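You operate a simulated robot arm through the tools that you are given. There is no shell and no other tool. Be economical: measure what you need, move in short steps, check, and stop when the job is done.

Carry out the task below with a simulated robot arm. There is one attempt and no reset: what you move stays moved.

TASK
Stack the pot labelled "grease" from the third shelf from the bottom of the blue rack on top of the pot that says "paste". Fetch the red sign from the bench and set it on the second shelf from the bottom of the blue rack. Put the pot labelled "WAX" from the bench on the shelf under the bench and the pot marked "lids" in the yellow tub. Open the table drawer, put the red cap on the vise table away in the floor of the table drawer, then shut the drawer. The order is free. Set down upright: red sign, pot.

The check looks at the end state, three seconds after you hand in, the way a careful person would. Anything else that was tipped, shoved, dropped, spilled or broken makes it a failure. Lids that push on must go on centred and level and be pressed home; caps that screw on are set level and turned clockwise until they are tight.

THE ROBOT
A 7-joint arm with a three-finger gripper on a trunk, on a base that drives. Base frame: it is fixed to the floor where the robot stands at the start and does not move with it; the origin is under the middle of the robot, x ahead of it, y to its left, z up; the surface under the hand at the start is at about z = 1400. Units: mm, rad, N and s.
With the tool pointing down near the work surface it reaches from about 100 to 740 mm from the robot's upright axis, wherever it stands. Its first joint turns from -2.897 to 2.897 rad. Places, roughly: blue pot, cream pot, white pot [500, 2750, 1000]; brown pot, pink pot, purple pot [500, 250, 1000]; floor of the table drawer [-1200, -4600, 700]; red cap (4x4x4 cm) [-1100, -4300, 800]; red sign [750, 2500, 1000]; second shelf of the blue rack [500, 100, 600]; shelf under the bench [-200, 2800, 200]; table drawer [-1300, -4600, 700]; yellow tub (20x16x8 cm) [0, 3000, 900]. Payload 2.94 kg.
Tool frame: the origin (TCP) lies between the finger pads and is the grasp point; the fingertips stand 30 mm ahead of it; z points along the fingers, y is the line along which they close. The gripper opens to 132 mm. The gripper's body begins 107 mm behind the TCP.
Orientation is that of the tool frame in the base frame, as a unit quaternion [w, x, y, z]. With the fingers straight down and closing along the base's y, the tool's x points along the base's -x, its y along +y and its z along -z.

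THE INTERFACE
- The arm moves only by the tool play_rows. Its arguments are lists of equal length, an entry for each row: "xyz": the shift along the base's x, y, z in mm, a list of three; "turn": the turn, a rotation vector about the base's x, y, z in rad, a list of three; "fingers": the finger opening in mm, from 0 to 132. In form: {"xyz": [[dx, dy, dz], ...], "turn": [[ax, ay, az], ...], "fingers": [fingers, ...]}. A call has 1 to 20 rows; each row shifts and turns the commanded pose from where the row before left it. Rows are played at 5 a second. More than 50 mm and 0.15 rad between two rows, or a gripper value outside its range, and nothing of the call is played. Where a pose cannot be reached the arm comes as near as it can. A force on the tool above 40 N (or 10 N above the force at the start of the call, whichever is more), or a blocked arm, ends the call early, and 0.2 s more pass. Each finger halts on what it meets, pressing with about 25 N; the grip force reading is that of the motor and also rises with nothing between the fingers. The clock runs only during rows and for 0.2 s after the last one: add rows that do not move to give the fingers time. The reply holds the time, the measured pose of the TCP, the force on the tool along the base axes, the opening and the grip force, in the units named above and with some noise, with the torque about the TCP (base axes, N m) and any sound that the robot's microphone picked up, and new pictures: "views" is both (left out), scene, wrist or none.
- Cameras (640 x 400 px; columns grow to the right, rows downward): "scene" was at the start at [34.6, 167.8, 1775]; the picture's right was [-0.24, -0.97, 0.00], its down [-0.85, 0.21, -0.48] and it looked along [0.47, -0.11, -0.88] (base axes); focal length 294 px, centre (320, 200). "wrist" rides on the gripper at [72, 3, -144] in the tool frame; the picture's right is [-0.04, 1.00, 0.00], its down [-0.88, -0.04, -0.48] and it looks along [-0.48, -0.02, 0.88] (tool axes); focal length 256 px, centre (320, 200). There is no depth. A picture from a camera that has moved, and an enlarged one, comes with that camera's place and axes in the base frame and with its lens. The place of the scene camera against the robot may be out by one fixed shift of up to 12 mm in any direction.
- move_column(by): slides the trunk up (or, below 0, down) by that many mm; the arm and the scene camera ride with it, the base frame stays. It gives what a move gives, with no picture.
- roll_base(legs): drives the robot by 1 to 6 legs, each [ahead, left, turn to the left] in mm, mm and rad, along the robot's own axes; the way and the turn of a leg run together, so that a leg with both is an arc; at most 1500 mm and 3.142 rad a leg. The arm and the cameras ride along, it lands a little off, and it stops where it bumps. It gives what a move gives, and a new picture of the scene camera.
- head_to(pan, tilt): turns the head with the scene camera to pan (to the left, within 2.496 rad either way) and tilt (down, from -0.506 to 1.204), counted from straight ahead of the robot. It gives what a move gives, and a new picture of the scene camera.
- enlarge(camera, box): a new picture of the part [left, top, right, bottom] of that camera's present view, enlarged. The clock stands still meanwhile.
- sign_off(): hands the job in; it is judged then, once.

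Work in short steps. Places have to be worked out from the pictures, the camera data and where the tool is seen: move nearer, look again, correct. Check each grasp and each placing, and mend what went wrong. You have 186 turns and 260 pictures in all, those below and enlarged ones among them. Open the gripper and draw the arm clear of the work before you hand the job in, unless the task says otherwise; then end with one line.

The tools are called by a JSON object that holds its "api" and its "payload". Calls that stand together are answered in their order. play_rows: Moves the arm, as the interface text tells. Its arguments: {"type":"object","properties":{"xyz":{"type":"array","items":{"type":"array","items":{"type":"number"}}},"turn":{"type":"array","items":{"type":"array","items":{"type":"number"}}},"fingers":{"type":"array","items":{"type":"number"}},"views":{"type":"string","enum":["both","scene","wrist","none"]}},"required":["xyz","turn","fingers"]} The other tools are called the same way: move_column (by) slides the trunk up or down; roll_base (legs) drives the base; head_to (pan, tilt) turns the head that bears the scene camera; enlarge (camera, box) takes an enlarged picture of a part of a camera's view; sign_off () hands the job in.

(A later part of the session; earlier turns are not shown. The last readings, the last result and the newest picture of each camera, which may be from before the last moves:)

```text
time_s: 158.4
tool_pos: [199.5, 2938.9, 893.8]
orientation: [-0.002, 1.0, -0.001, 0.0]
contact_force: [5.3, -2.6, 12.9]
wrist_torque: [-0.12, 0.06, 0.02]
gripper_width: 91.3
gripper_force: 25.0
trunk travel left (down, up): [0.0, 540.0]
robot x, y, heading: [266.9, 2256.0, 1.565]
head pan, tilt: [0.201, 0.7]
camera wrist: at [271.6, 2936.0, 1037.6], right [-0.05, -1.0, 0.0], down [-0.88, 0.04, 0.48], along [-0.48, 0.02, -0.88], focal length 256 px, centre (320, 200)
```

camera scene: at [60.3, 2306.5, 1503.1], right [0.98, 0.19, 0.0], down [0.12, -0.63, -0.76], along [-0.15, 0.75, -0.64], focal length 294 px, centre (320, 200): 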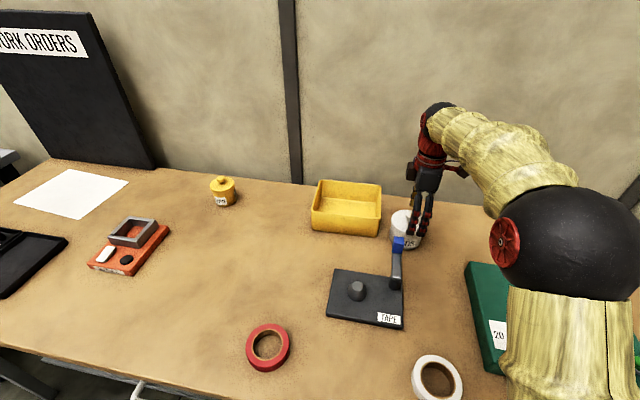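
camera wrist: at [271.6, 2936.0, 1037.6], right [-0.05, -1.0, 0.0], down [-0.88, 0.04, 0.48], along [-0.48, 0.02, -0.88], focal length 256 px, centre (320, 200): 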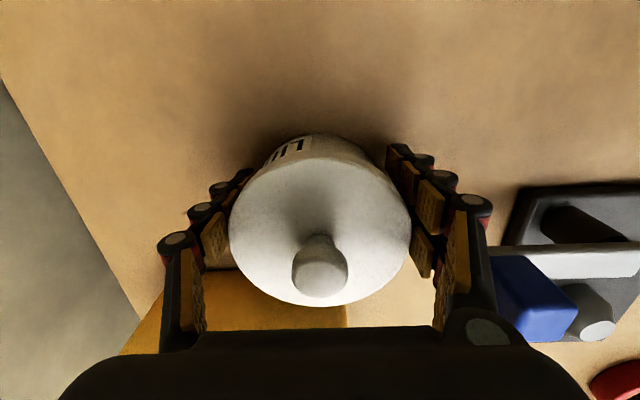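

The grip just slips on the lid rim. I'll open, rise, close the fingers, and press the lid home from above on its knob.

{"api": "play_rows", "payload": {"xyz": [[0, 0, 1], [0, 0, 0], [0, 0, 0], [0, 0, 30], [0, 0, 40], [0, 0, 40], [0, 0, 0]], "turn": [[0, 0, 0], [0, 0, 0], [0, 0, 0], [0, 0, 0], [0, 0, 0], [0, 0, 0], [0, 0, 0]], "fingers": [96, 106, 106, 106, 106, 106, 106], "views": "wrist"}}

{"api": "enlarge", "payload": {"camera": "scene", "box": [370, 190, 450, 260]}}

```text
time_s: 160.0
tool_pos: [197.9, 2941.2, 1005.2]
orientation: [-0.001, 1.0, -0.002, -0.001]
contact_force: [-0.4, 0.4, 0.9]
wrist_torque: [0.03, 0.03, 0.0]
gripper_width: 105.9
gripper_force: 0.0
trunk travel left (down, up): [0.0, 540.0]
robot x, y, heading: [264.5, 2257.1, 1.562]
head pan, tilt: [0.201, 0.7]
heard: snap
camera wrist: at [270.0, 2937.5, 1149.2], right [-0.05, -1.0, 0.0], down [-0.88, 0.04, 0.48], along [-0.48, 0.02, -0.88], focal length 256 px, centre (320, 200)
```

wrist: 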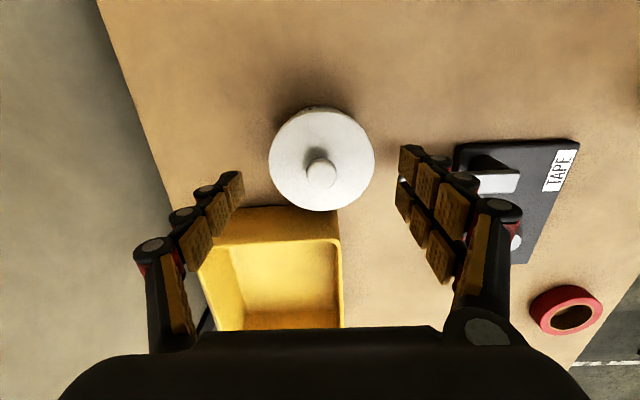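

```text
5.71 times, centred on (410, 225) of scene
camera zoom: at [60.3, 2306.3, 1503.1], right [0.98, 0.19, 0.0], down [0.12, -0.63, -0.76], along [-0.15, 0.75, -0.64], focal length 1680 px, centre (-194, 57)
```

zoom: 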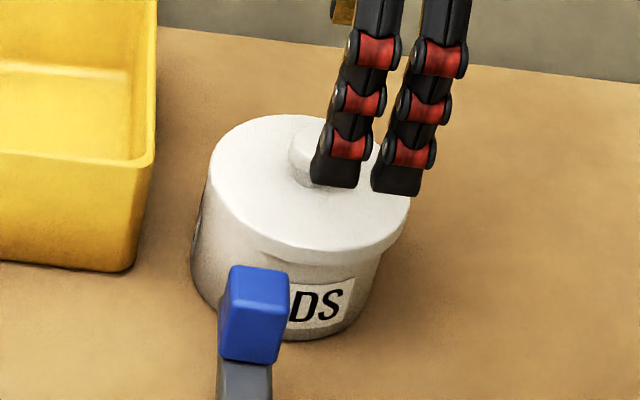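

Lid looks concentric. Close the fingers above and press straight down on the knob at (193, 2940).

{"api": "play_rows", "payload": {"xyz": [[-5, 0, 20], [0, 0, 0], [0, 0, 0], [0, 0, 0], [0, 0, 0], [0, 0, 0], [0, 0, 0], [0, 0, 0]], "turn": [[0, 0, 0], [0, 0, 0], [0, 0, 0], [0, 0, 0], [0, 0, 0], [0, 0, 0], [0, 0, 0], [0, 0, 0]], "fingers": [90, 60, 30, 10, 0, 0, 0, 0], "views": "none"}}

{"api": "play_rows", "payload": {"xyz": [[0, 0, -10], [0, 0, -10], [0, 0, -5], [0, 0, -3], [0, 0, 0]], "turn": [[0, 0, 0], [0, 0, 0], [0, 0, 0], [0, 0, 0], [0, 0, 0]], "fingers": [0, 0, 0, 0, 0], "views": "wrist"}}

```text
time_s: 161.8
tool_pos: [193.7, 2942.6, 1024.1]
orientation: [-0.002, 1.0, -0.003, -0.001]
contact_force: [0.0, 0.2, 1.0]
wrist_torque: [0.01, 0.02, 0.0]
gripper_width: 0.0
gripper_force: 9.7
trunk travel left (down, up): [0.0, 540.0]
robot x, y, heading: [268.0, 2257.9, 1.566]
head pan, tilt: [0.201, 0.7]
```

```text
time_s: 163.0
tool_pos: [195.9, 2941.0, 996.1]
orientation: [-0.001, 1.0, -0.002, -0.001]
contact_force: [-0.6, -0.5, 0.0]
wrist_torque: [0.0, -0.04, -0.03]
gripper_width: 0.0
gripper_force: 24.9
trunk travel left (down, up): [0.0, 540.0]
robot x, y, heading: [268.7, 2257.2, 1.567]
head pan, tilt: [0.201, 0.7]
camera wrist: at [266.7, 2937.1, 1139.4], right [-0.05, -1.0, 0.0], down [-0.88, 0.04, 0.48], along [-0.48, 0.02, -0.88], focal length 256 px, centre (320, 200)
```

wrist: 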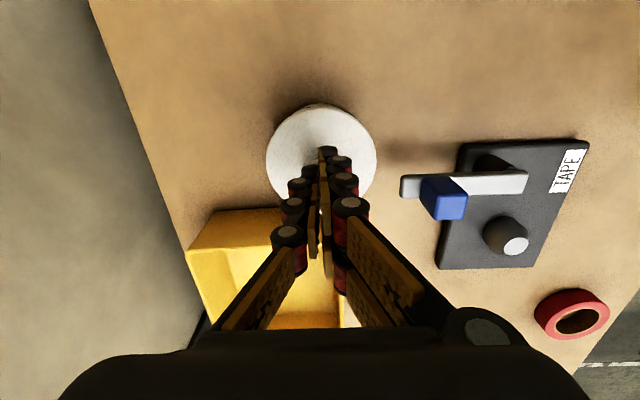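

Descending further onto the knob in small steps.

{"api": "play_rows", "payload": {"xyz": [[0, 0, -4], [0, 0, -3], [0, 0, -2], [0, 0, 0]], "turn": [[0, 0, 0], [0, 0, 0], [0, 0, 0], [0, 0, 0]], "fingers": [0, 0, 0, 0], "views": "none"}}

{"api": "play_rows", "payload": {"xyz": [[0, 0, -2], [0, 0, -2], [0, 0, 0]], "turn": [[0, 0, 0], [0, 0, 0], [0, 0, 0]], "fingers": [0, 0, 0], "views": "none"}}

```text
time_s: 164.0
tool_pos: [194.3, 2940.5, 986.9]
orientation: [-0.001, 1.0, -0.002, -0.001]
contact_force: [-0.3, -0.6, 0.5]
wrist_torque: [-0.01, 0.05, -0.01]
gripper_width: 0.0
gripper_force: 24.4
trunk travel left (down, up): [0.0, 540.0]
robot x, y, heading: [269.9, 2264.0, 1.559]
head pan, tilt: [0.201, 0.7]
```

```text
time_s: 164.8
tool_pos: [194.6, 2941.0, 982.8]
orientation: [-0.001, 1.0, -0.002, -0.001]
contact_force: [0.0, -0.4, -0.1]
wrist_torque: [-0.02, 0.06, -0.01]
gripper_width: 0.1
gripper_force: 25.0
trunk travel left (down, up): [0.0, 540.0]
robot x, y, heading: [266.0, 2261.0, 1.566]
head pan, tilt: [0.201, 0.7]
```

Still free; continue.

{"api": "play_rows", "payload": {"xyz": [[0, 0, -3], [0, 0, -3], [0, 0, 0]], "turn": [[0, 0, 0], [0, 0, 0], [0, 0, 0]], "fingers": [0, 0, 0], "views": "none"}}

{"api": "play_rows", "payload": {"xyz": [[0, 0, -2], [0, 0, -2], [0, 0, 0]], "turn": [[0, 0, 0], [0, 0, 0], [0, 0, 0]], "fingers": [0, 0, 0], "views": "scene"}}

{"api": "enlarge", "payload": {"camera": "scene", "box": [370, 190, 450, 260]}}

```text
time_s: 165.6
tool_pos: [193.5, 2939.1, 982.4]
orientation: [-0.004, 1.0, -0.002, -0.002]
contact_force: [4.1, 6.1, 30.0]
wrist_torque: [0.17, 0.02, -0.04]
gripper_width: 6.2
gripper_force: 24.5
trunk travel left (down, up): [0.0, 540.0]
robot x, y, heading: [266.2, 2256.2, 1.564]
head pan, tilt: [0.201, 0.7]
```

```text
time_s: 166.1
tool_pos: [192.6, 2941.4, 981.1]
orientation: [-0.007, 1.0, -0.001, -0.001]
contact_force: [0.0, 1.1, 10.0]
wrist_torque: [-0.01, 0.02, -0.02]
gripper_width: 5.9
gripper_force: 25.4
trunk travel left (down, up): [0.0, 540.0]
robot x, y, heading: [267.7, 2260.6, 1.562]
head pan, tilt: [0.201, 0.7]
stopped in row 2: the force on the tool passed its limit at 44 N (the readings are from after the stop); the commanded pose is now the measured one
camera scene: at [60.5, 2305.6, 1502.9], right [0.98, 0.19, 0.0], down [0.12, -0.63, -0.77], along [-0.15, 0.75, -0.64], focal length 294 px, centre (320, 200)
```

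scene: 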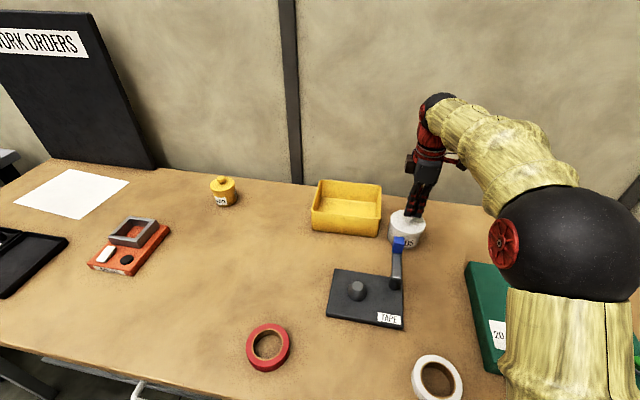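

```text
5.71 times, centred on (410, 225) of scene
camera zoom: at [60.5, 2305.6, 1502.9], right [0.98, 0.19, 0.0], down [0.12, -0.63, -0.77], along [-0.15, 0.75, -0.64], focal length 1680 px, centre (-194, 57)
```

zoom: 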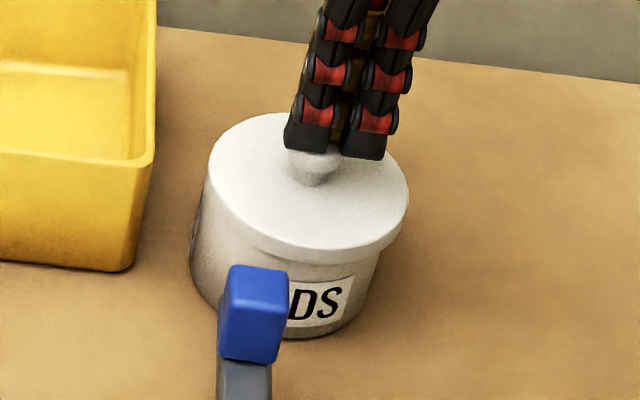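

44 N pressed, lid closed without gap. Now regrasp the body below the lid with a 55° pitched hand closing along x. First rise, retract and drive to a better standing point.

{"api": "play_rows", "payload": {"xyz": [[0, 0, 20], [0, 0, 30], [0, 0, 30], [0, -40, 0], [0, -40, 0], [0, -40, 0], [0, 0, 0], [0, 0, 0], [0, 0, 0], [0, 0, 0], [0, 0, 0], [0, 0, 0], [0, 0, 0], [0, 0, 0]], "turn": [[0, 0, 0], [0, 0, 0], [0, 0, 0], [0, 0, 0.14], [0, 0, 0.14], [0, 0, 0.14], [0, 0, 0.14], [0, 0, 0.14], [0, 0, 0.14], [0, 0, 0.14], [0, 0, 0.14], [0, 0, 0.14], [0, 0, 0.14], [0, 0, 0.14]], "fingers": [10, 30, 60, 90, 104, 104, 104, 104, 104, 104, 104, 104, 104, 104], "views": "none"}}

{"api": "play_rows", "payload": {"xyz": [[0, 0, 0], [0, 0, 0], [0, 0, 0], [0, 0, 0], [0, 0, 0], [0, 0, 0]], "turn": [[0.12, 0, 0], [0.12, 0, 0], [0.12, 0, 0], [0.12, 0, 0], [0.13, 0, 0], [0, 0, 0]], "fingers": [104, 104, 104, 104, 104, 104], "views": "none"}}

{"api": "roll_base", "payload": {"legs": [[0, -65, 0], [45, 0, 0]]}}

{"api": "enlarge", "payload": {"camera": "wrist", "box": [0, 0, 640, 400]}}

```text
time_s: 169.1
tool_pos: [193.2, 2820.1, 1060.6]
orientation: [-0.003, 0.718, 0.696, -0.004]
contact_force: [0.5, -0.5, 0.4]
wrist_torque: [0.0, 0.01, 0.02]
gripper_width: 104.3
gripper_force: 0.1
trunk travel left (down, up): [0.0, 540.0]
robot x, y, heading: [266.6, 2261.1, 1.56]
head pan, tilt: [0.201, 0.7]
```

```text
time_s: 170.5
tool_pos: [192.6, 2822.2, 1059.2]
orientation: [-0.219, 0.685, 0.664, 0.205]
contact_force: [-0.4, -1.4, 0.6]
wrist_torque: [-0.01, -0.01, 0.0]
gripper_width: 103.9
gripper_force: 0.1
trunk travel left (down, up): [0.0, 540.0]
robot x, y, heading: [266.9, 2259.1, 1.564]
head pan, tilt: [0.201, 0.7]
```

```text
time_s: 172.0
tool_pos: [255.6, 2865.8, 1059.1]
orientation: [-0.219, 0.684, 0.665, 0.205]
contact_force: [0.3, -0.1, -0.2]
wrist_torque: [-0.02, 0.02, 0.02]
gripper_width: 104.0
gripper_force: 0.0
trunk travel left (down, up): [0.0, 540.0]
robot x, y, heading: [330.2, 2304.5, 1.563]
head pan, tilt: [0.201, 0.7]
camera scene: at [124.3, 2351.1, 1503.1], right [0.98, 0.19, 0.0], down [0.12, -0.63, -0.76], along [-0.15, 0.75, -0.64], focal length 294 px, centre (320, 200)
```

scene: 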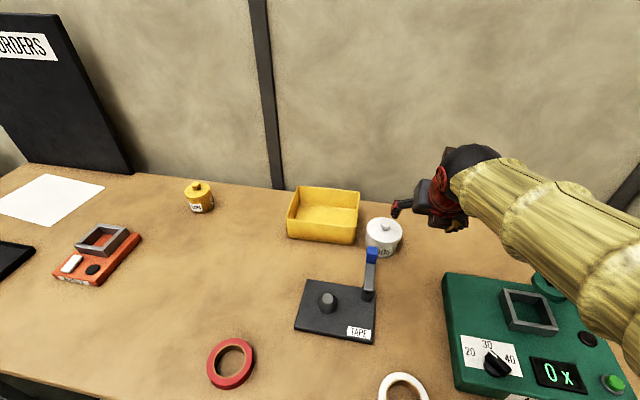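

```text
1.00 times, centred on (320, 200) of wrist (not enlarged: the box is as wide or as high as the picture)
camera zoom: at [262.4, 2843.4, 1218.5], right [1.0, -0.06, -0.05], down [-0.06, -0.99, -0.11], along [-0.05, 0.11, -0.99], focal length 256 px, centre (320, 200)
```

zoom: 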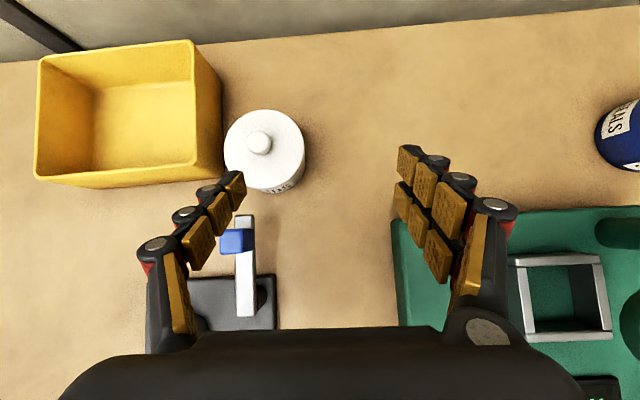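

All consistent: LIDS at (190, 2939). Shift left/back onto the approach line, then go down along the tool axis halfway.

{"api": "play_rows", "payload": {"xyz": [[-22, -12, 0], [-22, -12, 0], [-21, -10, 0], [0, 20, -29], [0, 20, -29], [0, 20, -29], [0, 0, 0]], "turn": [[0, 0, 0], [0, 0, 0], [0, 0, 0], [0, 0, 0], [0, 0, 0], [0, 0, 0], [0, 0, 0]], "fingers": [106, 106, 106, 106, 106, 106, 106], "views": "wrist"}}

{"api": "enlarge", "payload": {"camera": "scene", "box": [330, 180, 450, 300]}}

```text
time_s: 173.6
tool_pos: [192.0, 2895.0, 971.4]
orientation: [-0.219, 0.685, 0.665, 0.204]
contact_force: [-0.5, 0.4, -0.1]
wrist_torque: [-0.02, -0.02, 0.03]
gripper_width: 106.0
gripper_force: 0.0
trunk travel left (down, up): [0.0, 540.0]
robot x, y, heading: [328.1, 2303.3, 1.56]
head pan, tilt: [0.201, 0.7]
camera wrist: at [198.3, 2871.8, 1130.2], right [1.0, -0.06, -0.05], down [-0.06, -0.99, -0.11], along [-0.05, 0.11, -0.99], focal length 256 px, centre (320, 200)
```

wrist: 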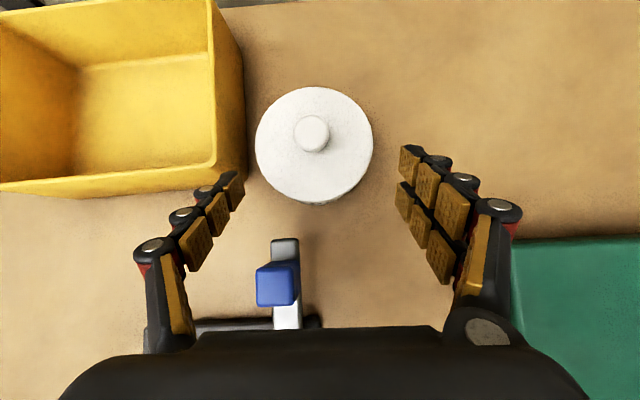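

```text
3.33 times, centred on (390, 240) of scene
camera zoom: at [124.2, 2351.8, 1503.1], right [0.98, 0.19, 0.0], down [0.12, -0.63, -0.76], along [-0.15, 0.75, -0.64], focal length 980 px, centre (87, 67)
```

zoom: 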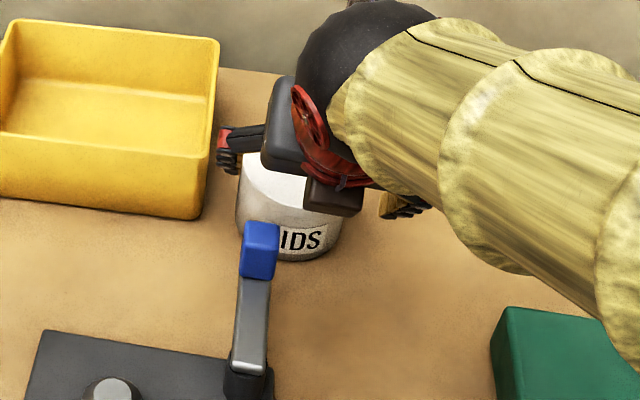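

Lid centre refined to (186, 2938). Shift 5 mm left and complete the approach.

{"api": "play_rows", "payload": {"xyz": [[-3, 14, -24], [-2, 14, -24], [0, 8, -12], [0, 5, -8], [0, 0, 0]], "turn": [[0, 0, 0], [0, 0, 0], [0, 0, 0], [0, 0, 0], [0, 0, 0]], "fingers": [106, 106, 106, 106, 106], "views": "wrist"}}

```text
time_s: 174.8
tool_pos: [185.7, 2933.3, 903.1]
orientation: [-0.219, 0.685, 0.664, 0.205]
contact_force: [-0.6, 0.2, -0.1]
wrist_torque: [-0.01, -0.01, 0.0]
gripper_width: 105.9
gripper_force: 0.1
trunk travel left (down, up): [0.0, 540.0]
robot x, y, heading: [330.4, 2304.9, 1.563]
head pan, tilt: [0.201, 0.7]
camera wrist: at [192.4, 2910.6, 1062.3], right [1.0, -0.06, -0.05], down [-0.06, -0.99, -0.11], along [-0.05, 0.11, -0.99], focal length 256 px, centre (320, 200)
```

wrist: 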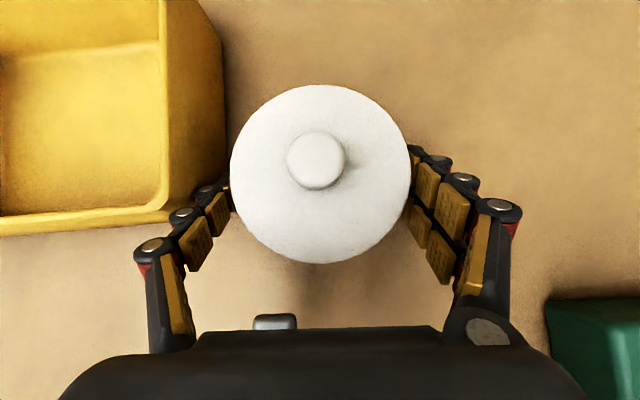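

Centred, no contact. Closing slowly.

{"api": "play_rows", "payload": {"xyz": [[0, 0, 0], [0, 0, 0], [0, 0, 0], [0, 0, 0], [0, 0, 0]], "turn": [[0, 0, 0], [0, 0, 0], [0, 0, 0], [0, 0, 0], [0, 0, 0]], "fingers": [98, 92, 86, 80, 75], "views": "wrist"}}

```text
time_s: 176.0
tool_pos: [185.8, 2933.2, 903.2]
orientation: [-0.219, 0.685, 0.664, 0.205]
contact_force: [-2.4, 0.2, 3.1]
wrist_torque: [0.05, 0.06, 0.01]
gripper_width: 90.9
gripper_force: 24.9
trunk travel left (down, up): [0.0, 540.0]
robot x, y, heading: [329.7, 2306.2, 1.563]
head pan, tilt: [0.201, 0.7]
heard: snap
camera wrist: at [192.1, 2910.4, 1062.9], right [1.0, -0.06, -0.05], down [-0.06, -0.99, -0.11], along [-0.05, 0.11, -0.99], focal length 256 px, centre (320, 200)
```

wrist: 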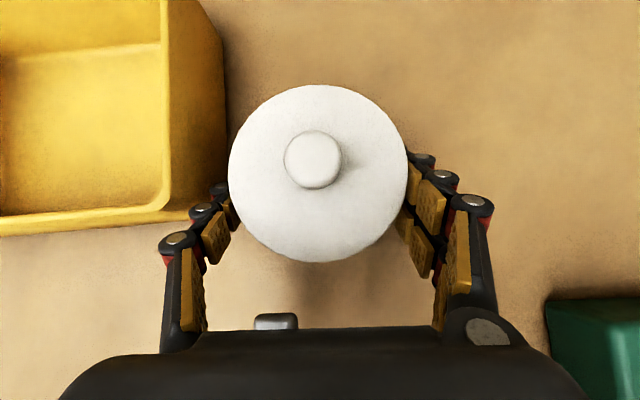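

Snap again at 90.9 mm. I test with a 6 mm lift whether the body follows this time.

{"api": "play_rows", "payload": {"xyz": [[0, 0, 3], [0, 0, 4], [0, 0, 0]], "turn": [[0, 0, 0], [0, 0, 0], [0, 0, 0]], "fingers": [75, 75, 75], "views": "none"}}

{"api": "enlarge", "payload": {"camera": "scene", "box": [350, 200, 430, 270]}}

```text
time_s: 176.8
tool_pos: [187.1, 2933.5, 912.4]
orientation: [-0.219, 0.685, 0.664, 0.205]
contact_force: [-0.7, -0.4, -0.3]
wrist_torque: [-0.03, 0.03, -0.02]
gripper_width: 90.8
gripper_force: 25.0
trunk travel left (down, up): [0.0, 540.0]
robot x, y, heading: [326.0, 2303.5, 1.565]
head pan, tilt: [0.201, 0.7]
```

```text
5.71 times, centred on (390, 235) of scene
camera zoom: at [124.3, 2351.5, 1503.1], right [0.98, 0.19, 0.0], down [0.12, -0.63, -0.76], along [-0.15, 0.75, -0.64], focal length 1680 px, centre (-80, 0)
```

zoom: 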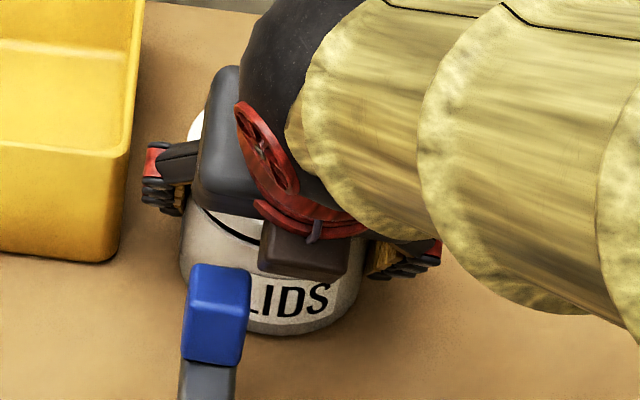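

Only the lid lifts: the pot has a snap lid whose skirt the pads always catch. New plan: put the lid back loosely, take it off by its knob with a vertical hand, move the open pot by its body, then re-lid it in the tub and press home. Lowering the lid back and opening.

{"api": "play_rows", "payload": {"xyz": [[0, 0, -4], [0, 0, -3], [0, 0, 0]], "turn": [[0, 0, 0], [0, 0, 0], [0, 0, 0]], "fingers": [75, 75, 75], "views": "none"}}

{"api": "play_rows", "payload": {"xyz": [[0, 0, 0], [0, 0, 0], [0, 0, 0], [0, -10, 14], [0, -20, 29], [0, -20, 29], [0, -20, 29], [0, 0, 0]], "turn": [[0, 0, 0], [0, 0, 0], [0, 0, 0], [0, 0, 0], [0, 0, 0], [0, 0, 0], [0, 0, 0], [0, 0, 0]], "fingers": [92, 98, 106, 106, 106, 106, 106, 106], "views": "both"}}

```text
time_s: 177.6
tool_pos: [186.7, 2933.8, 904.9]
orientation: [-0.218, 0.685, 0.664, 0.204]
contact_force: [0.4, 2.4, 1.7]
wrist_torque: [0.06, 0.02, -0.03]
gripper_width: 90.9
gripper_force: 24.9
trunk travel left (down, up): [0.0, 540.0]
robot x, y, heading: [327.1, 2306.9, 1.559]
head pan, tilt: [0.201, 0.7]
```

```text
time_s: 179.4
tool_pos: [184.3, 2861.0, 1004.5]
orientation: [-0.219, 0.685, 0.664, 0.204]
contact_force: [-0.4, -0.4, 0.3]
wrist_torque: [0.02, 0.01, -0.01]
gripper_width: 106.0
gripper_force: 0.1
trunk travel left (down, up): [0.0, 540.0]
robot x, y, heading: [327.9, 2301.5, 1.567]
head pan, tilt: [0.201, 0.7]
camera scene: at [124.4, 2350.9, 1503.1], right [0.98, 0.19, 0.0], down [0.12, -0.63, -0.77], along [-0.15, 0.75, -0.64], focal length 294 px, centre (320, 200)
camera wrist: at [191.7, 2837.9, 1163.7], right [1.0, -0.06, -0.05], down [-0.06, -0.99, -0.11], along [-0.05, 0.11, -0.99], focal length 256 px, centre (320, 200)
```

scene: 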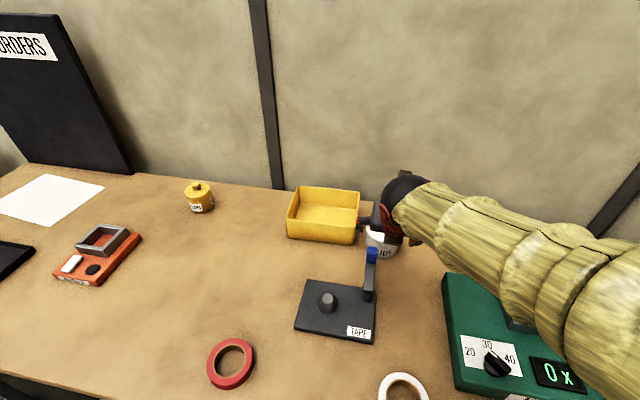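
wrist: 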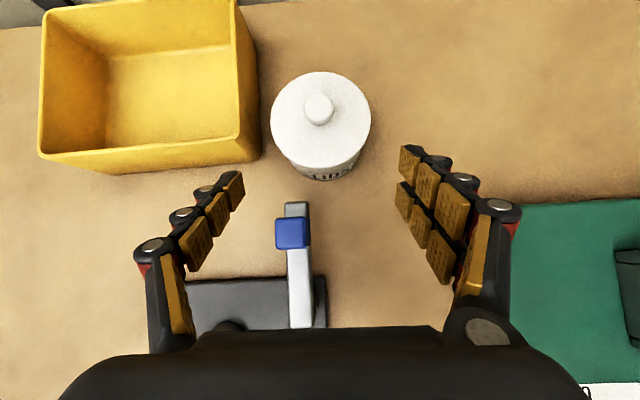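

Lid is back on. Turning the hand vertical, closing along y.

{"api": "play_rows", "payload": {"xyz": [[0, 0, 15], [0, 0, 15], [0, 0, 15], [0, 0, 10], [0, 0, 0], [0, 0, 0], [0, 0, 0], [0, 0, 0], [0, 0, 0], [0, 0, 0], [0, 0, 0], [0, 0, 0], [0, 0, 0], [0, 0, 0], [0, 0, 0], [0, 0, 0], [0, 0, 0]], "turn": [[-0.12, 0, 0], [-0.12, 0, 0], [-0.12, 0, 0], [-0.12, 0, 0], [-0.13, 0, 0], [0, 0, -0.131], [0, 0, -0.131], [0, 0, -0.131], [0, 0, -0.131], [0, 0, -0.131], [0, 0, -0.131], [0, 0, -0.131], [0, 0, -0.131], [0, 0, -0.131], [0, 0, -0.131], [0, 0, -0.131], [0, 0, -0.13]], "fingers": [60, 60, 60, 60, 60, 60, 60, 60, 60, 60, 60, 60, 60, 60, 60, 60, 60], "views": "none"}}

{"api": "play_rows", "payload": {"xyz": [[1, 20, 0], [1, 20, 0], [1, 20, 0], [1, 15, 0], [0, 0, 0]], "turn": [[0, 0, 0], [0, 0, 0], [0, 0, 0], [0, 0, 0], [0, 0, 0]], "fingers": [60, 60, 60, 60, 60], "views": "wrist"}}

```text
time_s: 183.0
tool_pos: [185.2, 2863.5, 1059.8]
orientation: [-0.005, 1.0, -0.018, -0.001]
contact_force: [-0.1, 0.3, 0.6]
wrist_torque: [-0.03, -0.01, 0.02]
gripper_width: 60.0
gripper_force: 0.1
trunk travel left (down, up): [0.0, 540.0]
robot x, y, heading: [326.7, 2303.6, 1.561]
head pan, tilt: [0.201, 0.7]
```

```text
time_s: 184.2
tool_pos: [190.8, 2937.0, 1059.9]
orientation: [-0.005, 1.0, -0.018, -0.002]
contact_force: [-0.3, -0.8, 0.3]
wrist_torque: [0.0, 0.0, -0.02]
gripper_width: 60.1
gripper_force: 0.1
trunk travel left (down, up): [0.0, 540.0]
robot x, y, heading: [331.3, 2303.9, 1.562]
head pan, tilt: [0.201, 0.7]
camera wrist: at [261.4, 2930.1, 1202.7], right [-0.08, -1.0, -0.01], down [-0.88, 0.06, 0.48], along [-0.48, 0.05, -0.88], focal length 256 px, centre (320, 200)
```

wrist: 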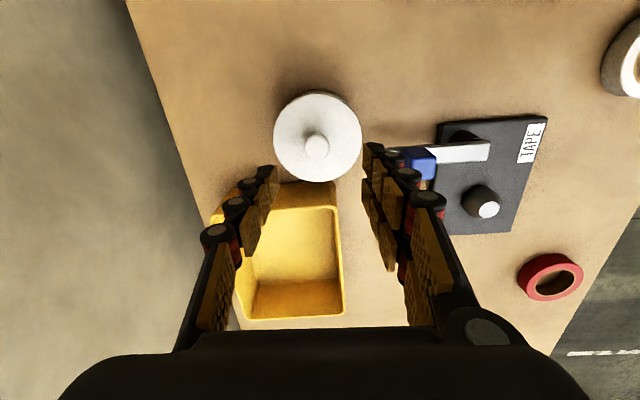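

Descend to just above the knob.

{"api": "play_rows", "payload": {"xyz": [[-3, 2, -25], [0, 0, -25], [0, 0, -22], [0, 0, 0]], "turn": [[0, 0, 0], [0, 0, 0], [0, 0, 0], [0, 0, 0]], "fingers": [60, 60, 60, 60], "views": "wrist"}}

```text
time_s: 185.2
tool_pos: [185.2, 2940.5, 988.5]
orientation: [-0.005, 1.0, -0.018, -0.001]
contact_force: [-0.8, -0.1, -0.2]
wrist_torque: [0.01, 0.01, -0.01]
gripper_width: 60.1
gripper_force: 0.0
trunk travel left (down, up): [0.0, 540.0]
robot x, y, heading: [330.8, 2300.6, 1.562]
head pan, tilt: [0.201, 0.7]
camera wrist: at [256.8, 2933.3, 1133.0], right [-0.08, -1.0, -0.01], down [-0.88, 0.06, 0.48], along [-0.48, 0.05, -0.88], focal length 256 px, centre (320, 200)
```

wrist: 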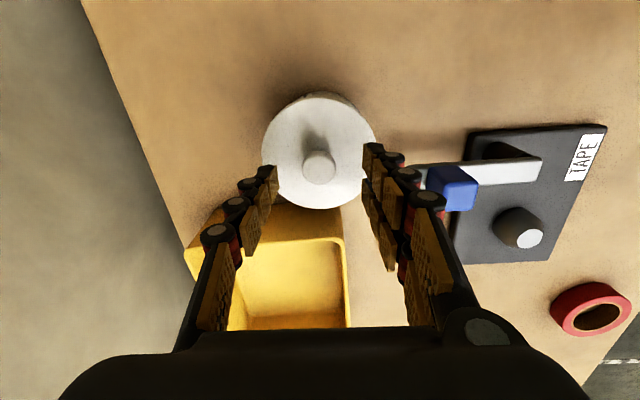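

Knob right under the TCP. Lower 21 mm and grip the knob.

{"api": "play_rows", "payload": {"xyz": [[0, 1, -11], [0, 0, -10], [0, 0, 0], [0, 0, 0], [0, 0, 0], [0, 0, 0], [0, 0, 0]], "turn": [[0, 0, 0], [0, 0, 0], [0, 0, 0], [0, 0, 0], [0, 0, 0], [0, 0, 0], [0, 0, 0]], "fingers": [60, 60, 60, 45, 30, 15, 10], "views": "wrist"}}

```text
time_s: 186.8
tool_pos: [186.6, 2943.4, 967.8]
orientation: [-0.005, 1.0, -0.018, -0.001]
contact_force: [0.0, -0.4, -0.4]
wrist_torque: [0.0, -0.02, 0.0]
gripper_width: 23.3
gripper_force: 21.2
trunk travel left (down, up): [0.0, 540.0]
robot x, y, heading: [330.6, 2308.2, 1.563]
head pan, tilt: [0.201, 0.7]
camera wrist: at [258.0, 2935.3, 1110.9], right [-0.08, -1.0, -0.01], down [-0.88, 0.06, 0.48], along [-0.48, 0.05, -0.88], focal length 256 px, centre (320, 200)
```

wrist: 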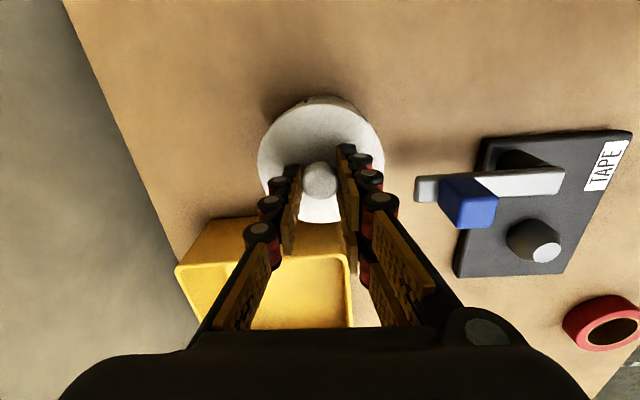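

Knob held. Lift 12 mm and look.

{"api": "play_rows", "payload": {"xyz": [[0, 0, 3], [0, 0, 4], [0, 0, 5], [0, 0, 0]], "turn": [[0, 0, 0], [0, 0, 0], [0, 0, 0], [0, 0, 0]], "fingers": [10, 10, 10, 10], "views": "none"}}

{"api": "enlarge", "payload": {"camera": "scene", "box": [350, 190, 430, 270]}}

```text
time_s: 187.8
tool_pos: [187.5, 2941.5, 979.3]
orientation: [-0.005, 1.0, -0.018, 0.0]
contact_force: [0.0, 0.9, 0.0]
wrist_torque: [0.02, 0.0, -0.01]
gripper_width: 23.2
gripper_force: 25.0
trunk travel left (down, up): [0.0, 540.0]
robot x, y, heading: [328.8, 2300.7, 1.565]
head pan, tilt: [0.201, 0.7]
```

```text
5.00 times, centred on (390, 230) of scene
camera zoom: at [124.3, 2351.5, 1503.1], right [0.98, 0.19, 0.0], down [0.12, -0.63, -0.76], along [-0.15, 0.75, -0.64], focal length 1470 px, centre (-30, 50)
```

zoom: 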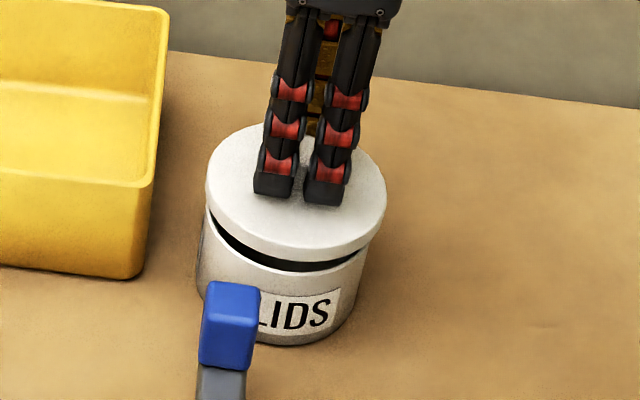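

The lid comes off level. Carry it to the free patch at (290, 2945) and set it down.

{"api": "play_rows", "payload": {"xyz": [[0, 0, 20], [0, 0, 20], [26, 1, 0], [26, 1, 0], [26, 1, 0], [26, 0, 0], [0, 0, -30], [0, 0, -30], [0, 0, -20], [0, 0, -10], [0, 0, -5], [0, 0, 0]], "turn": [[0, 0, 0], [0, 0, 0], [0, 0, 0], [0, 0, 0], [0, 0, 0], [0, 0, 0], [0, 0, 0], [0, 0, 0], [0, 0, 0], [0, 0, 0], [0, 0, 0], [0, 0, 0]], "fingers": [10, 10, 10, 10, 10, 10, 10, 10, 10, 10, 10, 10], "views": "both"}}

```text
time_s: 190.4
tool_pos: [292.7, 2942.6, 924.2]
orientation: [-0.005, 1.0, -0.017, -0.001]
contact_force: [-0.2, 0.6, 0.5]
wrist_torque: [-0.01, 0.0, -0.03]
gripper_width: 23.3
gripper_force: 24.9
trunk travel left (down, up): [0.0, 540.0]
robot x, y, heading: [331.5, 2302.9, 1.562]
head pan, tilt: [0.201, 0.7]
camera scene: at [124.3, 2351.6, 1503.1], right [0.98, 0.19, 0.0], down [0.12, -0.63, -0.76], along [-0.15, 0.75, -0.64], focal length 294 px, centre (320, 200)
camera wrist: at [364.1, 2935.6, 1067.5], right [-0.08, -1.0, -0.01], down [-0.88, 0.06, 0.48], along [-0.48, 0.05, -0.88], focal length 256 px, centre (320, 200)
```

scene: 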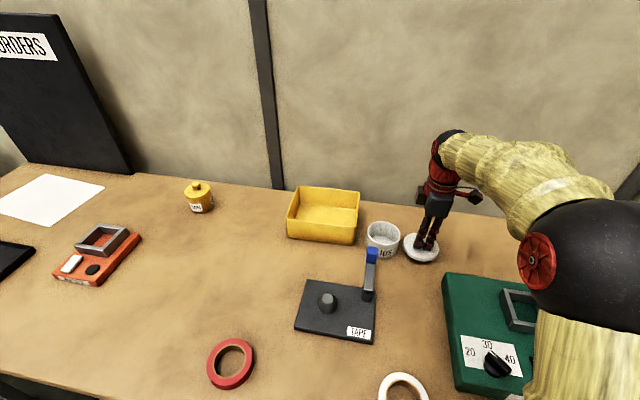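
wrist: 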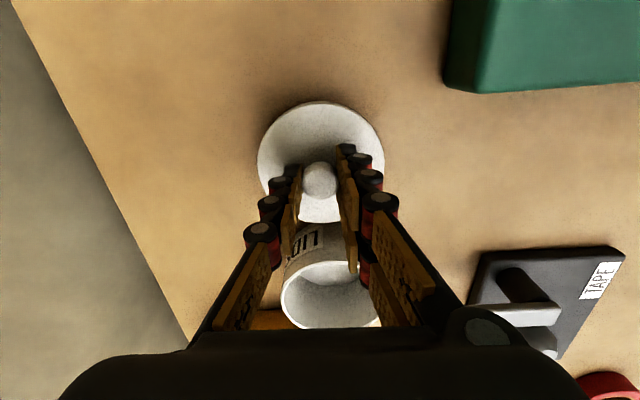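

Pot is empty. Lowering the lid to contact.

{"api": "play_rows", "payload": {"xyz": [[0, 0, -3], [0, 0, -3], [0, 0, -2], [0, 0, 0]], "turn": [[0, 0, 0], [0, 0, 0], [0, 0, 0], [0, 0, 0]], "fingers": [10, 10, 10, 10], "views": "none"}}

{"api": "play_rows", "payload": {"xyz": [[0, 0, -2], [0, 0, -2], [0, 0, 0]], "turn": [[0, 0, 0], [0, 0, 0], [0, 0, 0]], "fingers": [10, 10, 10], "views": "none"}}

{"api": "play_rows", "payload": {"xyz": [[0, 0, -2], [0, 0, -2], [0, 0, 0]], "turn": [[0, 0, 0], [0, 0, 0], [0, 0, 0]], "fingers": [10, 10, 10], "views": "none"}}

```text
time_s: 191.4
tool_pos: [292.0, 2944.9, 916.6]
orientation: [-0.005, 1.0, -0.017, -0.001]
contact_force: [-0.4, -0.6, 0.0]
wrist_torque: [0.0, 0.01, -0.02]
gripper_width: 23.0
gripper_force: 24.8
trunk travel left (down, up): [0.0, 540.0]
robot x, y, heading: [327.2, 2305.2, 1.564]
head pan, tilt: [0.201, 0.7]
```

```text
time_s: 192.2
tool_pos: [290.8, 2943.5, 912.4]
orientation: [-0.005, 1.0, -0.019, 0.0]
contact_force: [0.2, -0.2, -0.5]
wrist_torque: [-0.01, 0.03, 0.04]
gripper_width: 23.4
gripper_force: 24.6
trunk travel left (down, up): [0.0, 540.0]
robot x, y, heading: [329.0, 2300.7, 1.566]
head pan, tilt: [0.201, 0.7]
```

```text
time_s: 193.0
tool_pos: [291.8, 2945.0, 908.4]
orientation: [-0.005, 1.0, -0.017, 0.0]
contact_force: [0.9, 0.2, -0.5]
wrist_torque: [-0.01, 0.01, -0.02]
gripper_width: 23.0
gripper_force: 25.4
trunk travel left (down, up): [0.0, 540.0]
robot x, y, heading: [331.3, 2304.5, 1.569]
head pan, tilt: [0.201, 0.7]
```

{"api": "play_rows", "payload": {"xyz": [[0, 0, -2], [0, 0, -2], [0, 0, 0]], "turn": [[0, 0, 0], [0, 0, 0], [0, 0, 0]], "fingers": [10, 10, 10], "views": "none"}}

{"api": "play_rows", "payload": {"xyz": [[0, 0, -2], [0, 0, -1], [0, 0, 0]], "turn": [[0, 0, 0], [0, 0, 0], [0, 0, 0]], "fingers": [10, 10, 10], "views": "none"}}

{"api": "enlarge", "payload": {"camera": "scene", "box": [350, 190, 460, 280]}}

```text
time_s: 193.8
tool_pos: [289.7, 2945.1, 907.1]
orientation: [-0.008, 1.0, -0.017, -0.001]
contact_force: [0.4, 0.3, 14.8]
wrist_torque: [0.07, 0.06, -0.05]
gripper_width: 23.2
gripper_force: 25.2
trunk travel left (down, up): [0.0, 540.0]
robot x, y, heading: [327.9, 2304.9, 1.566]
head pan, tilt: [0.201, 0.7]
```

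```text
time_s: 194.6
tool_pos: [289.7, 2944.4, 903.5]
orientation: [-0.007, 1.0, -0.018, -0.002]
contact_force: [-1.5, 7.3, 27.0]
wrist_torque: [0.17, 0.01, -0.03]
gripper_width: 23.0
gripper_force: 25.3
trunk travel left (down, up): [0.0, 540.0]
robot x, y, heading: [331.3, 2299.9, 1.566]
head pan, tilt: [0.201, 0.7]
```

```text
4.44 times, centred on (405, 235) of scene
camera zoom: at [124.3, 2350.4, 1503.2], right [0.98, 0.19, 0.0], down [0.12, -0.63, -0.77], along [-0.15, 0.75, -0.64], focal length 1307 px, centre (-58, 44)
```

zoom: 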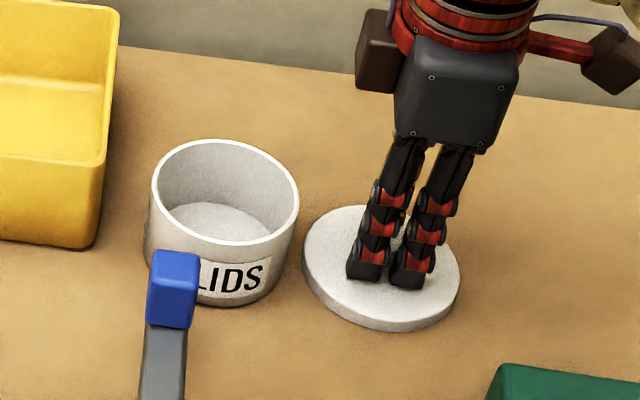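

Lid rests on the bench. Release, rise, and move over the open pot.

{"api": "play_rows", "payload": {"xyz": [[0, 0, 1], [0, 0, 1], [0, 0, 0], [0, 0, 25], [0, 0, 35], [0, 0, 40], [-26, 0, 0], [-26, 0, 0], [-26, -1, 0], [-26, 0, 0], [0, 0, 0]], "turn": [[0, 0, 0], [0, 0, 0], [0, 0, 0], [0, 0, 0], [0, 0, 0], [0, 0, 0], [0, 0, 0], [0, 0, 0], [0, 0, 0], [0, 0, 0], [0, 0, 0]], "fingers": [35, 50, 60, 70, 90, 108, 108, 108, 108, 108, 108], "views": "wrist"}}

```text
time_s: 197.0
tool_pos: [188.9, 2941.0, 1001.1]
orientation: [-0.004, 1.0, -0.018, -0.001]
contact_force: [-0.7, -0.3, 0.4]
wrist_torque: [0.02, -0.01, 0.0]
gripper_width: 108.1
gripper_force: 0.1
trunk travel left (down, up): [0.0, 540.0]
robot x, y, heading: [330.6, 2305.6, 1.566]
head pan, tilt: [0.201, 0.7]
camera wrist: at [260.2, 2934.0, 1143.9], right [-0.08, -1.0, -0.01], down [-0.88, 0.06, 0.48], along [-0.48, 0.05, -0.88], focal length 256 px, centre (320, 200)
```

wrist: 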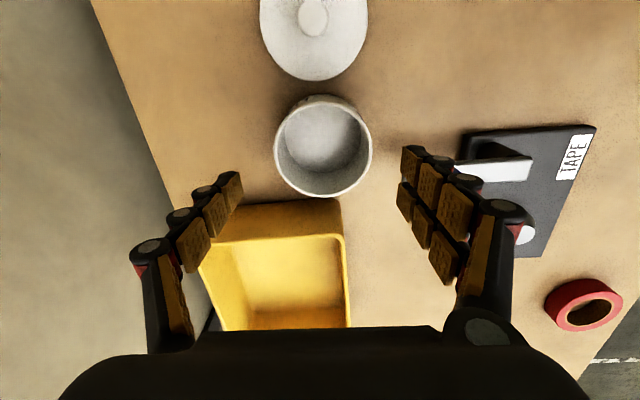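

Descend around the pot body and close.

{"api": "play_rows", "payload": {"xyz": [[3, 0, -30], [0, 0, -30], [0, 0, -25], [0, 0, -18], [0, 0, 0], [0, 0, 0], [0, 0, 0], [0, 0, 0], [0, 0, 0]], "turn": [[0, 0, 0], [0, 0, 0], [0, 0, 0], [0, 0, 0], [0, 0, 0], [0, 0, 0], [0, 0, 0], [0, 0, 0], [0, 0, 0]], "fingers": [104, 104, 104, 104, 104, 96, 86, 76, 70], "views": "wrist"}}

```text
time_s: 199.0
tool_pos: [188.8, 2943.0, 901.4]
orientation: [-0.004, 1.0, -0.017, -0.001]
contact_force: [0.1, -0.7, 1.6]
wrist_torque: [-0.13, -0.07, -0.05]
gripper_width: 86.2
gripper_force: 25.0
trunk travel left (down, up): [0.0, 540.0]
robot x, y, heading: [330.4, 2303.9, 1.569]
head pan, tilt: [0.201, 0.7]
camera wrist: at [261.4, 2935.6, 1044.5], right [-0.08, -1.0, -0.01], down [-0.88, 0.06, 0.48], along [-0.48, 0.05, -0.88], focal length 256 px, centre (320, 200)
```

wrist: 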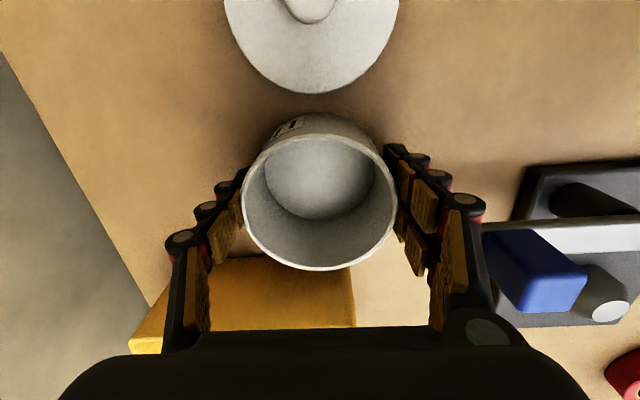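

Body gripped (86 mm). Lift 115, then yaw −90° so that it closes along x for the tub.

{"api": "play_rows", "payload": {"xyz": [[0, 0, 10], [0, 0, 25], [0, 0, 40], [0, 0, 40], [0, 0, 0]], "turn": [[0, 0, 0], [0, 0, 0], [0, 0, 0], [0, 0, 0], [0, 0, 0]], "fingers": [65, 65, 65, 65, 65], "views": "wrist"}}

{"api": "play_rows", "payload": {"xyz": [[0, -5, 0], [0, -5, 0], [0, -5, 0], [0, -5, 0], [0, 0, 0], [0, 0, 0], [0, 0, 0], [0, 0, 0], [0, 0, 0], [0, 0, 0], [0, 0, 0], [0, 0, 0]], "turn": [[0, 0, -0.131], [0, 0, -0.131], [0, 0, -0.131], [0, 0, -0.131], [0, 0, -0.131], [0, 0, -0.131], [0, 0, -0.131], [0, 0, -0.131], [0, 0, -0.131], [0, 0, -0.131], [0, 0, -0.131], [0, 0, -0.13]], "fingers": [65, 65, 65, 65, 65, 65, 65, 65, 65, 65, 65, 65], "views": "none"}}

{"api": "roll_base", "payload": {"legs": [[0, 100, 0]]}}

```text
time_s: 200.2
tool_pos: [189.5, 2941.9, 1015.3]
orientation: [-0.006, 1.0, -0.017, -0.001]
contact_force: [0.5, 0.3, -1.8]
wrist_torque: [0.02, -0.03, 0.0]
gripper_width: 86.2
gripper_force: 25.2
trunk travel left (down, up): [0.0, 540.0]
robot x, y, heading: [331.7, 2303.9, 1.558]
head pan, tilt: [0.201, 0.7]
camera wrist: at [261.7, 2934.8, 1158.3], right [-0.08, -1.0, -0.01], down [-0.88, 0.06, 0.48], along [-0.48, 0.05, -0.88], focal length 256 px, centre (320, 200)
```

wrist: 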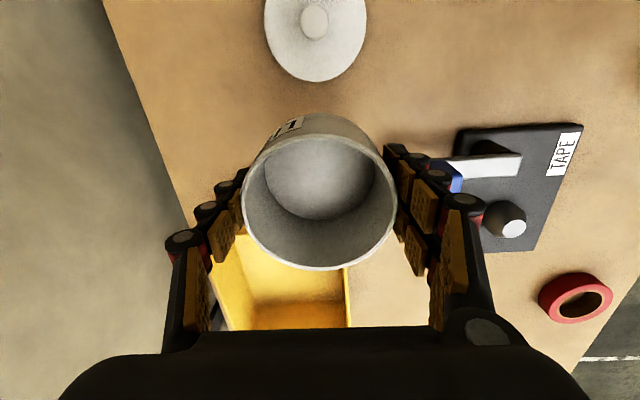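

```text
time_s: 202.8
tool_pos: [189.8, 2924.5, 1015.0]
orientation: [0.004, -0.693, 0.72, -0.002]
contact_force: [-0.8, -0.4, -2.0]
wrist_torque: [0.01, 0.0, -0.01]
gripper_width: 86.3
gripper_force: 24.9
trunk travel left (down, up): [0.0, 540.0]
robot x, y, heading: [327.6, 2301.7, 1.567]
head pan, tilt: [0.201, 0.7]
```

```text
time_s: 203.9
tool_pos: [88.1, 2924.1, 1014.3]
orientation: [0.004, -0.695, 0.719, -0.003]
contact_force: [-0.7, -0.9, -1.4]
wrist_torque: [-0.03, 0.05, 0.01]
gripper_width: 85.8
gripper_force: 24.7
trunk travel left (down, up): [0.0, 540.0]
robot x, y, heading: [225.2, 2305.4, 1.564]
head pan, tilt: [0.201, 0.7]
camera scene: at [22.6, 2351.9, 1503.1], right [0.98, 0.19, 0.0], down [0.13, -0.63, -0.76], along [-0.15, 0.75, -0.64], focal length 294 px, centre (320, 200)
```

scene: 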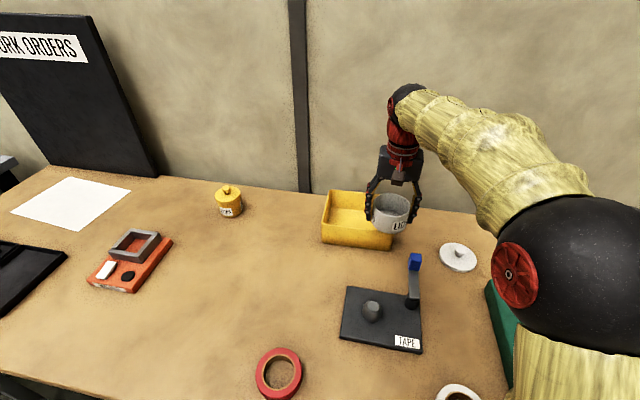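

Moving over the tub, to (20, 2992).

{"api": "play_rows", "payload": {"xyz": [[-24, 20, 5], [-24, 24, 5], [-20, 24, 0], [0, 0, 0]], "turn": [[0, 0, 0], [0, 0, 0], [0, 0, 0], [0, 0, 0]], "fingers": [65, 65, 65, 65], "views": "both"}}

{"api": "enlarge", "payload": {"camera": "scene", "box": [300, 130, 440, 260]}}

```text
time_s: 204.9
tool_pos: [20.7, 2992.9, 1026.6]
orientation: [0.005, -0.694, 0.72, -0.003]
contact_force: [-0.4, -0.1, -2.9]
wrist_torque: [-0.03, -0.04, -0.01]
gripper_width: 86.1
gripper_force: 25.6
trunk travel left (down, up): [0.0, 540.0]
robot x, y, heading: [225.9, 2304.2, 1.564]
head pan, tilt: [0.201, 0.7]
camera scene: at [22.0, 2352.3, 1503.0], right [0.98, 0.19, 0.0], down [0.13, -0.63, -0.76], along [-0.15, 0.75, -0.64], focal length 294 px, centre (320, 200)
camera wrist: at [12.7, 2920.6, 1168.5], right [-1.0, 0.08, -0.01], down [0.06, 0.88, 0.48], along [0.05, 0.48, -0.88], focal length 256 px, centre (320, 200)
```

scene: 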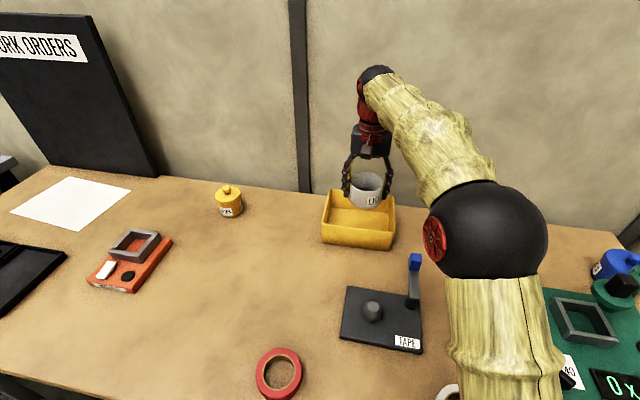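
wrist: 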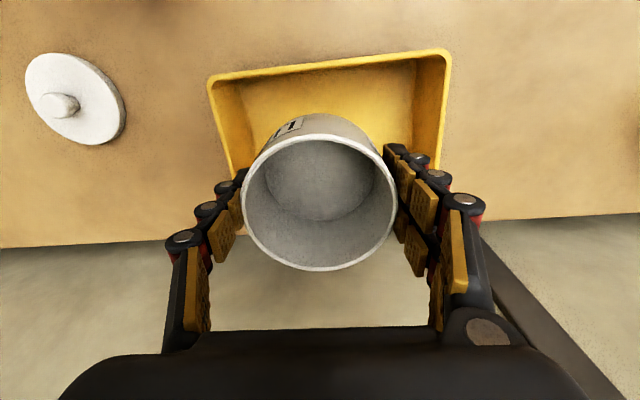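

```text
3.08 times, centred on (370, 195) of scene
camera zoom: at [22.0, 2352.3, 1503.0], right [0.98, 0.19, 0.0], down [0.13, -0.63, -0.76], along [-0.15, 0.75, -0.64], focal length 905 px, centre (166, 215)
```

zoom: 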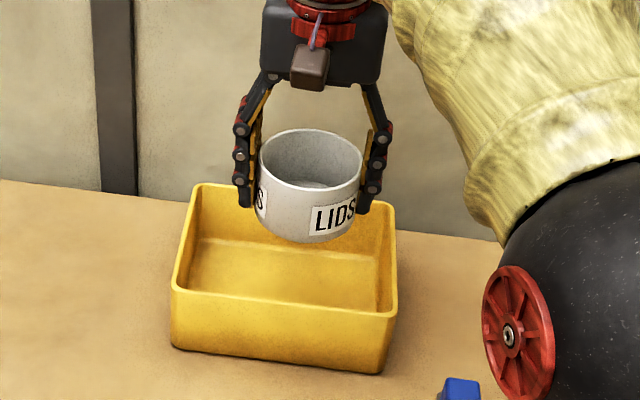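

Aligned over the tub (rim x −85…107, y 2925…3083). Lowering.

{"api": "play_rows", "payload": {"xyz": [[-4, 3, -30], [-3, 0, -30], [0, 0, -25], [0, 0, -20], [0, 0, -7], [0, 0, 0]], "turn": [[0, 0, 0], [0, 0, 0], [0, 0, 0], [0, 0, 0], [0, 0, 0], [0, 0, 0]], "fingers": [65, 65, 65, 65, 65, 65], "views": "scene"}}

{"api": "play_rows", "payload": {"xyz": [[0, 0, -2], [0, 0, -2], [0, 0, 0]], "turn": [[0, 0, 0], [0, 0, 0], [0, 0, 0]], "fingers": [65, 65, 65], "views": "none"}}

{"api": "play_rows", "payload": {"xyz": [[0, 0, -2], [0, 0, -1], [0, 0, 0]], "turn": [[0, 0, 0], [0, 0, 0], [0, 0, 0]], "fingers": [65, 65, 65], "views": "none"}}

```text
time_s: 206.3
tool_pos: [11.0, 2995.3, 913.3]
orientation: [0.003, -0.695, 0.719, -0.004]
contact_force: [-0.3, -0.2, -1.7]
wrist_torque: [0.0, 0.0, 0.0]
gripper_width: 86.2
gripper_force: 25.4
trunk travel left (down, up): [0.0, 540.0]
robot x, y, heading: [225.7, 2305.4, 1.569]
head pan, tilt: [0.201, 0.7]
camera scene: at [22.2, 2352.1, 1503.1], right [0.98, 0.19, 0.0], down [0.13, -0.63, -0.76], along [-0.15, 0.75, -0.64], focal length 294 px, centre (320, 200)
```

scene: 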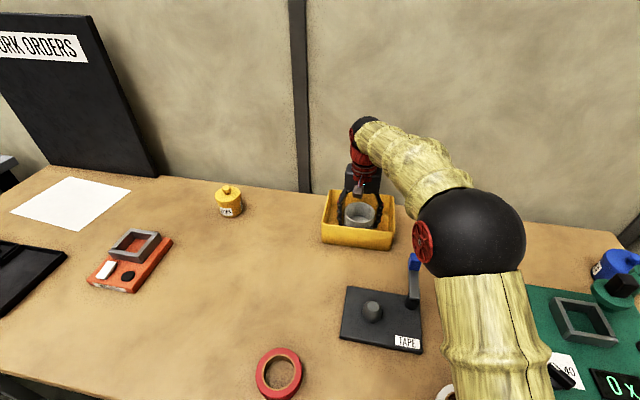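

```text
time_s: 207.1
tool_pos: [11.1, 2995.7, 908.7]
orientation: [0.004, -0.694, 0.72, -0.004]
contact_force: [0.8, -0.6, -1.6]
wrist_torque: [-0.04, 0.03, -0.01]
gripper_width: 86.1
gripper_force: 25.3
trunk travel left (down, up): [0.0, 540.0]
robot x, y, heading: [226.1, 2303.5, 1.561]
head pan, tilt: [0.201, 0.7]
```

```text
time_s: 207.9
tool_pos: [12.6, 2995.0, 906.7]
orientation: [0.006, -0.695, 0.719, -0.001]
contact_force: [-1.2, 0.3, 8.1]
wrist_torque: [-0.28, 0.22, -0.11]
gripper_width: 85.7
gripper_force: 24.6
trunk travel left (down, up): [0.0, 540.0]
robot x, y, heading: [225.2, 2303.9, 1.567]
head pan, tilt: [0.201, 0.7]
```

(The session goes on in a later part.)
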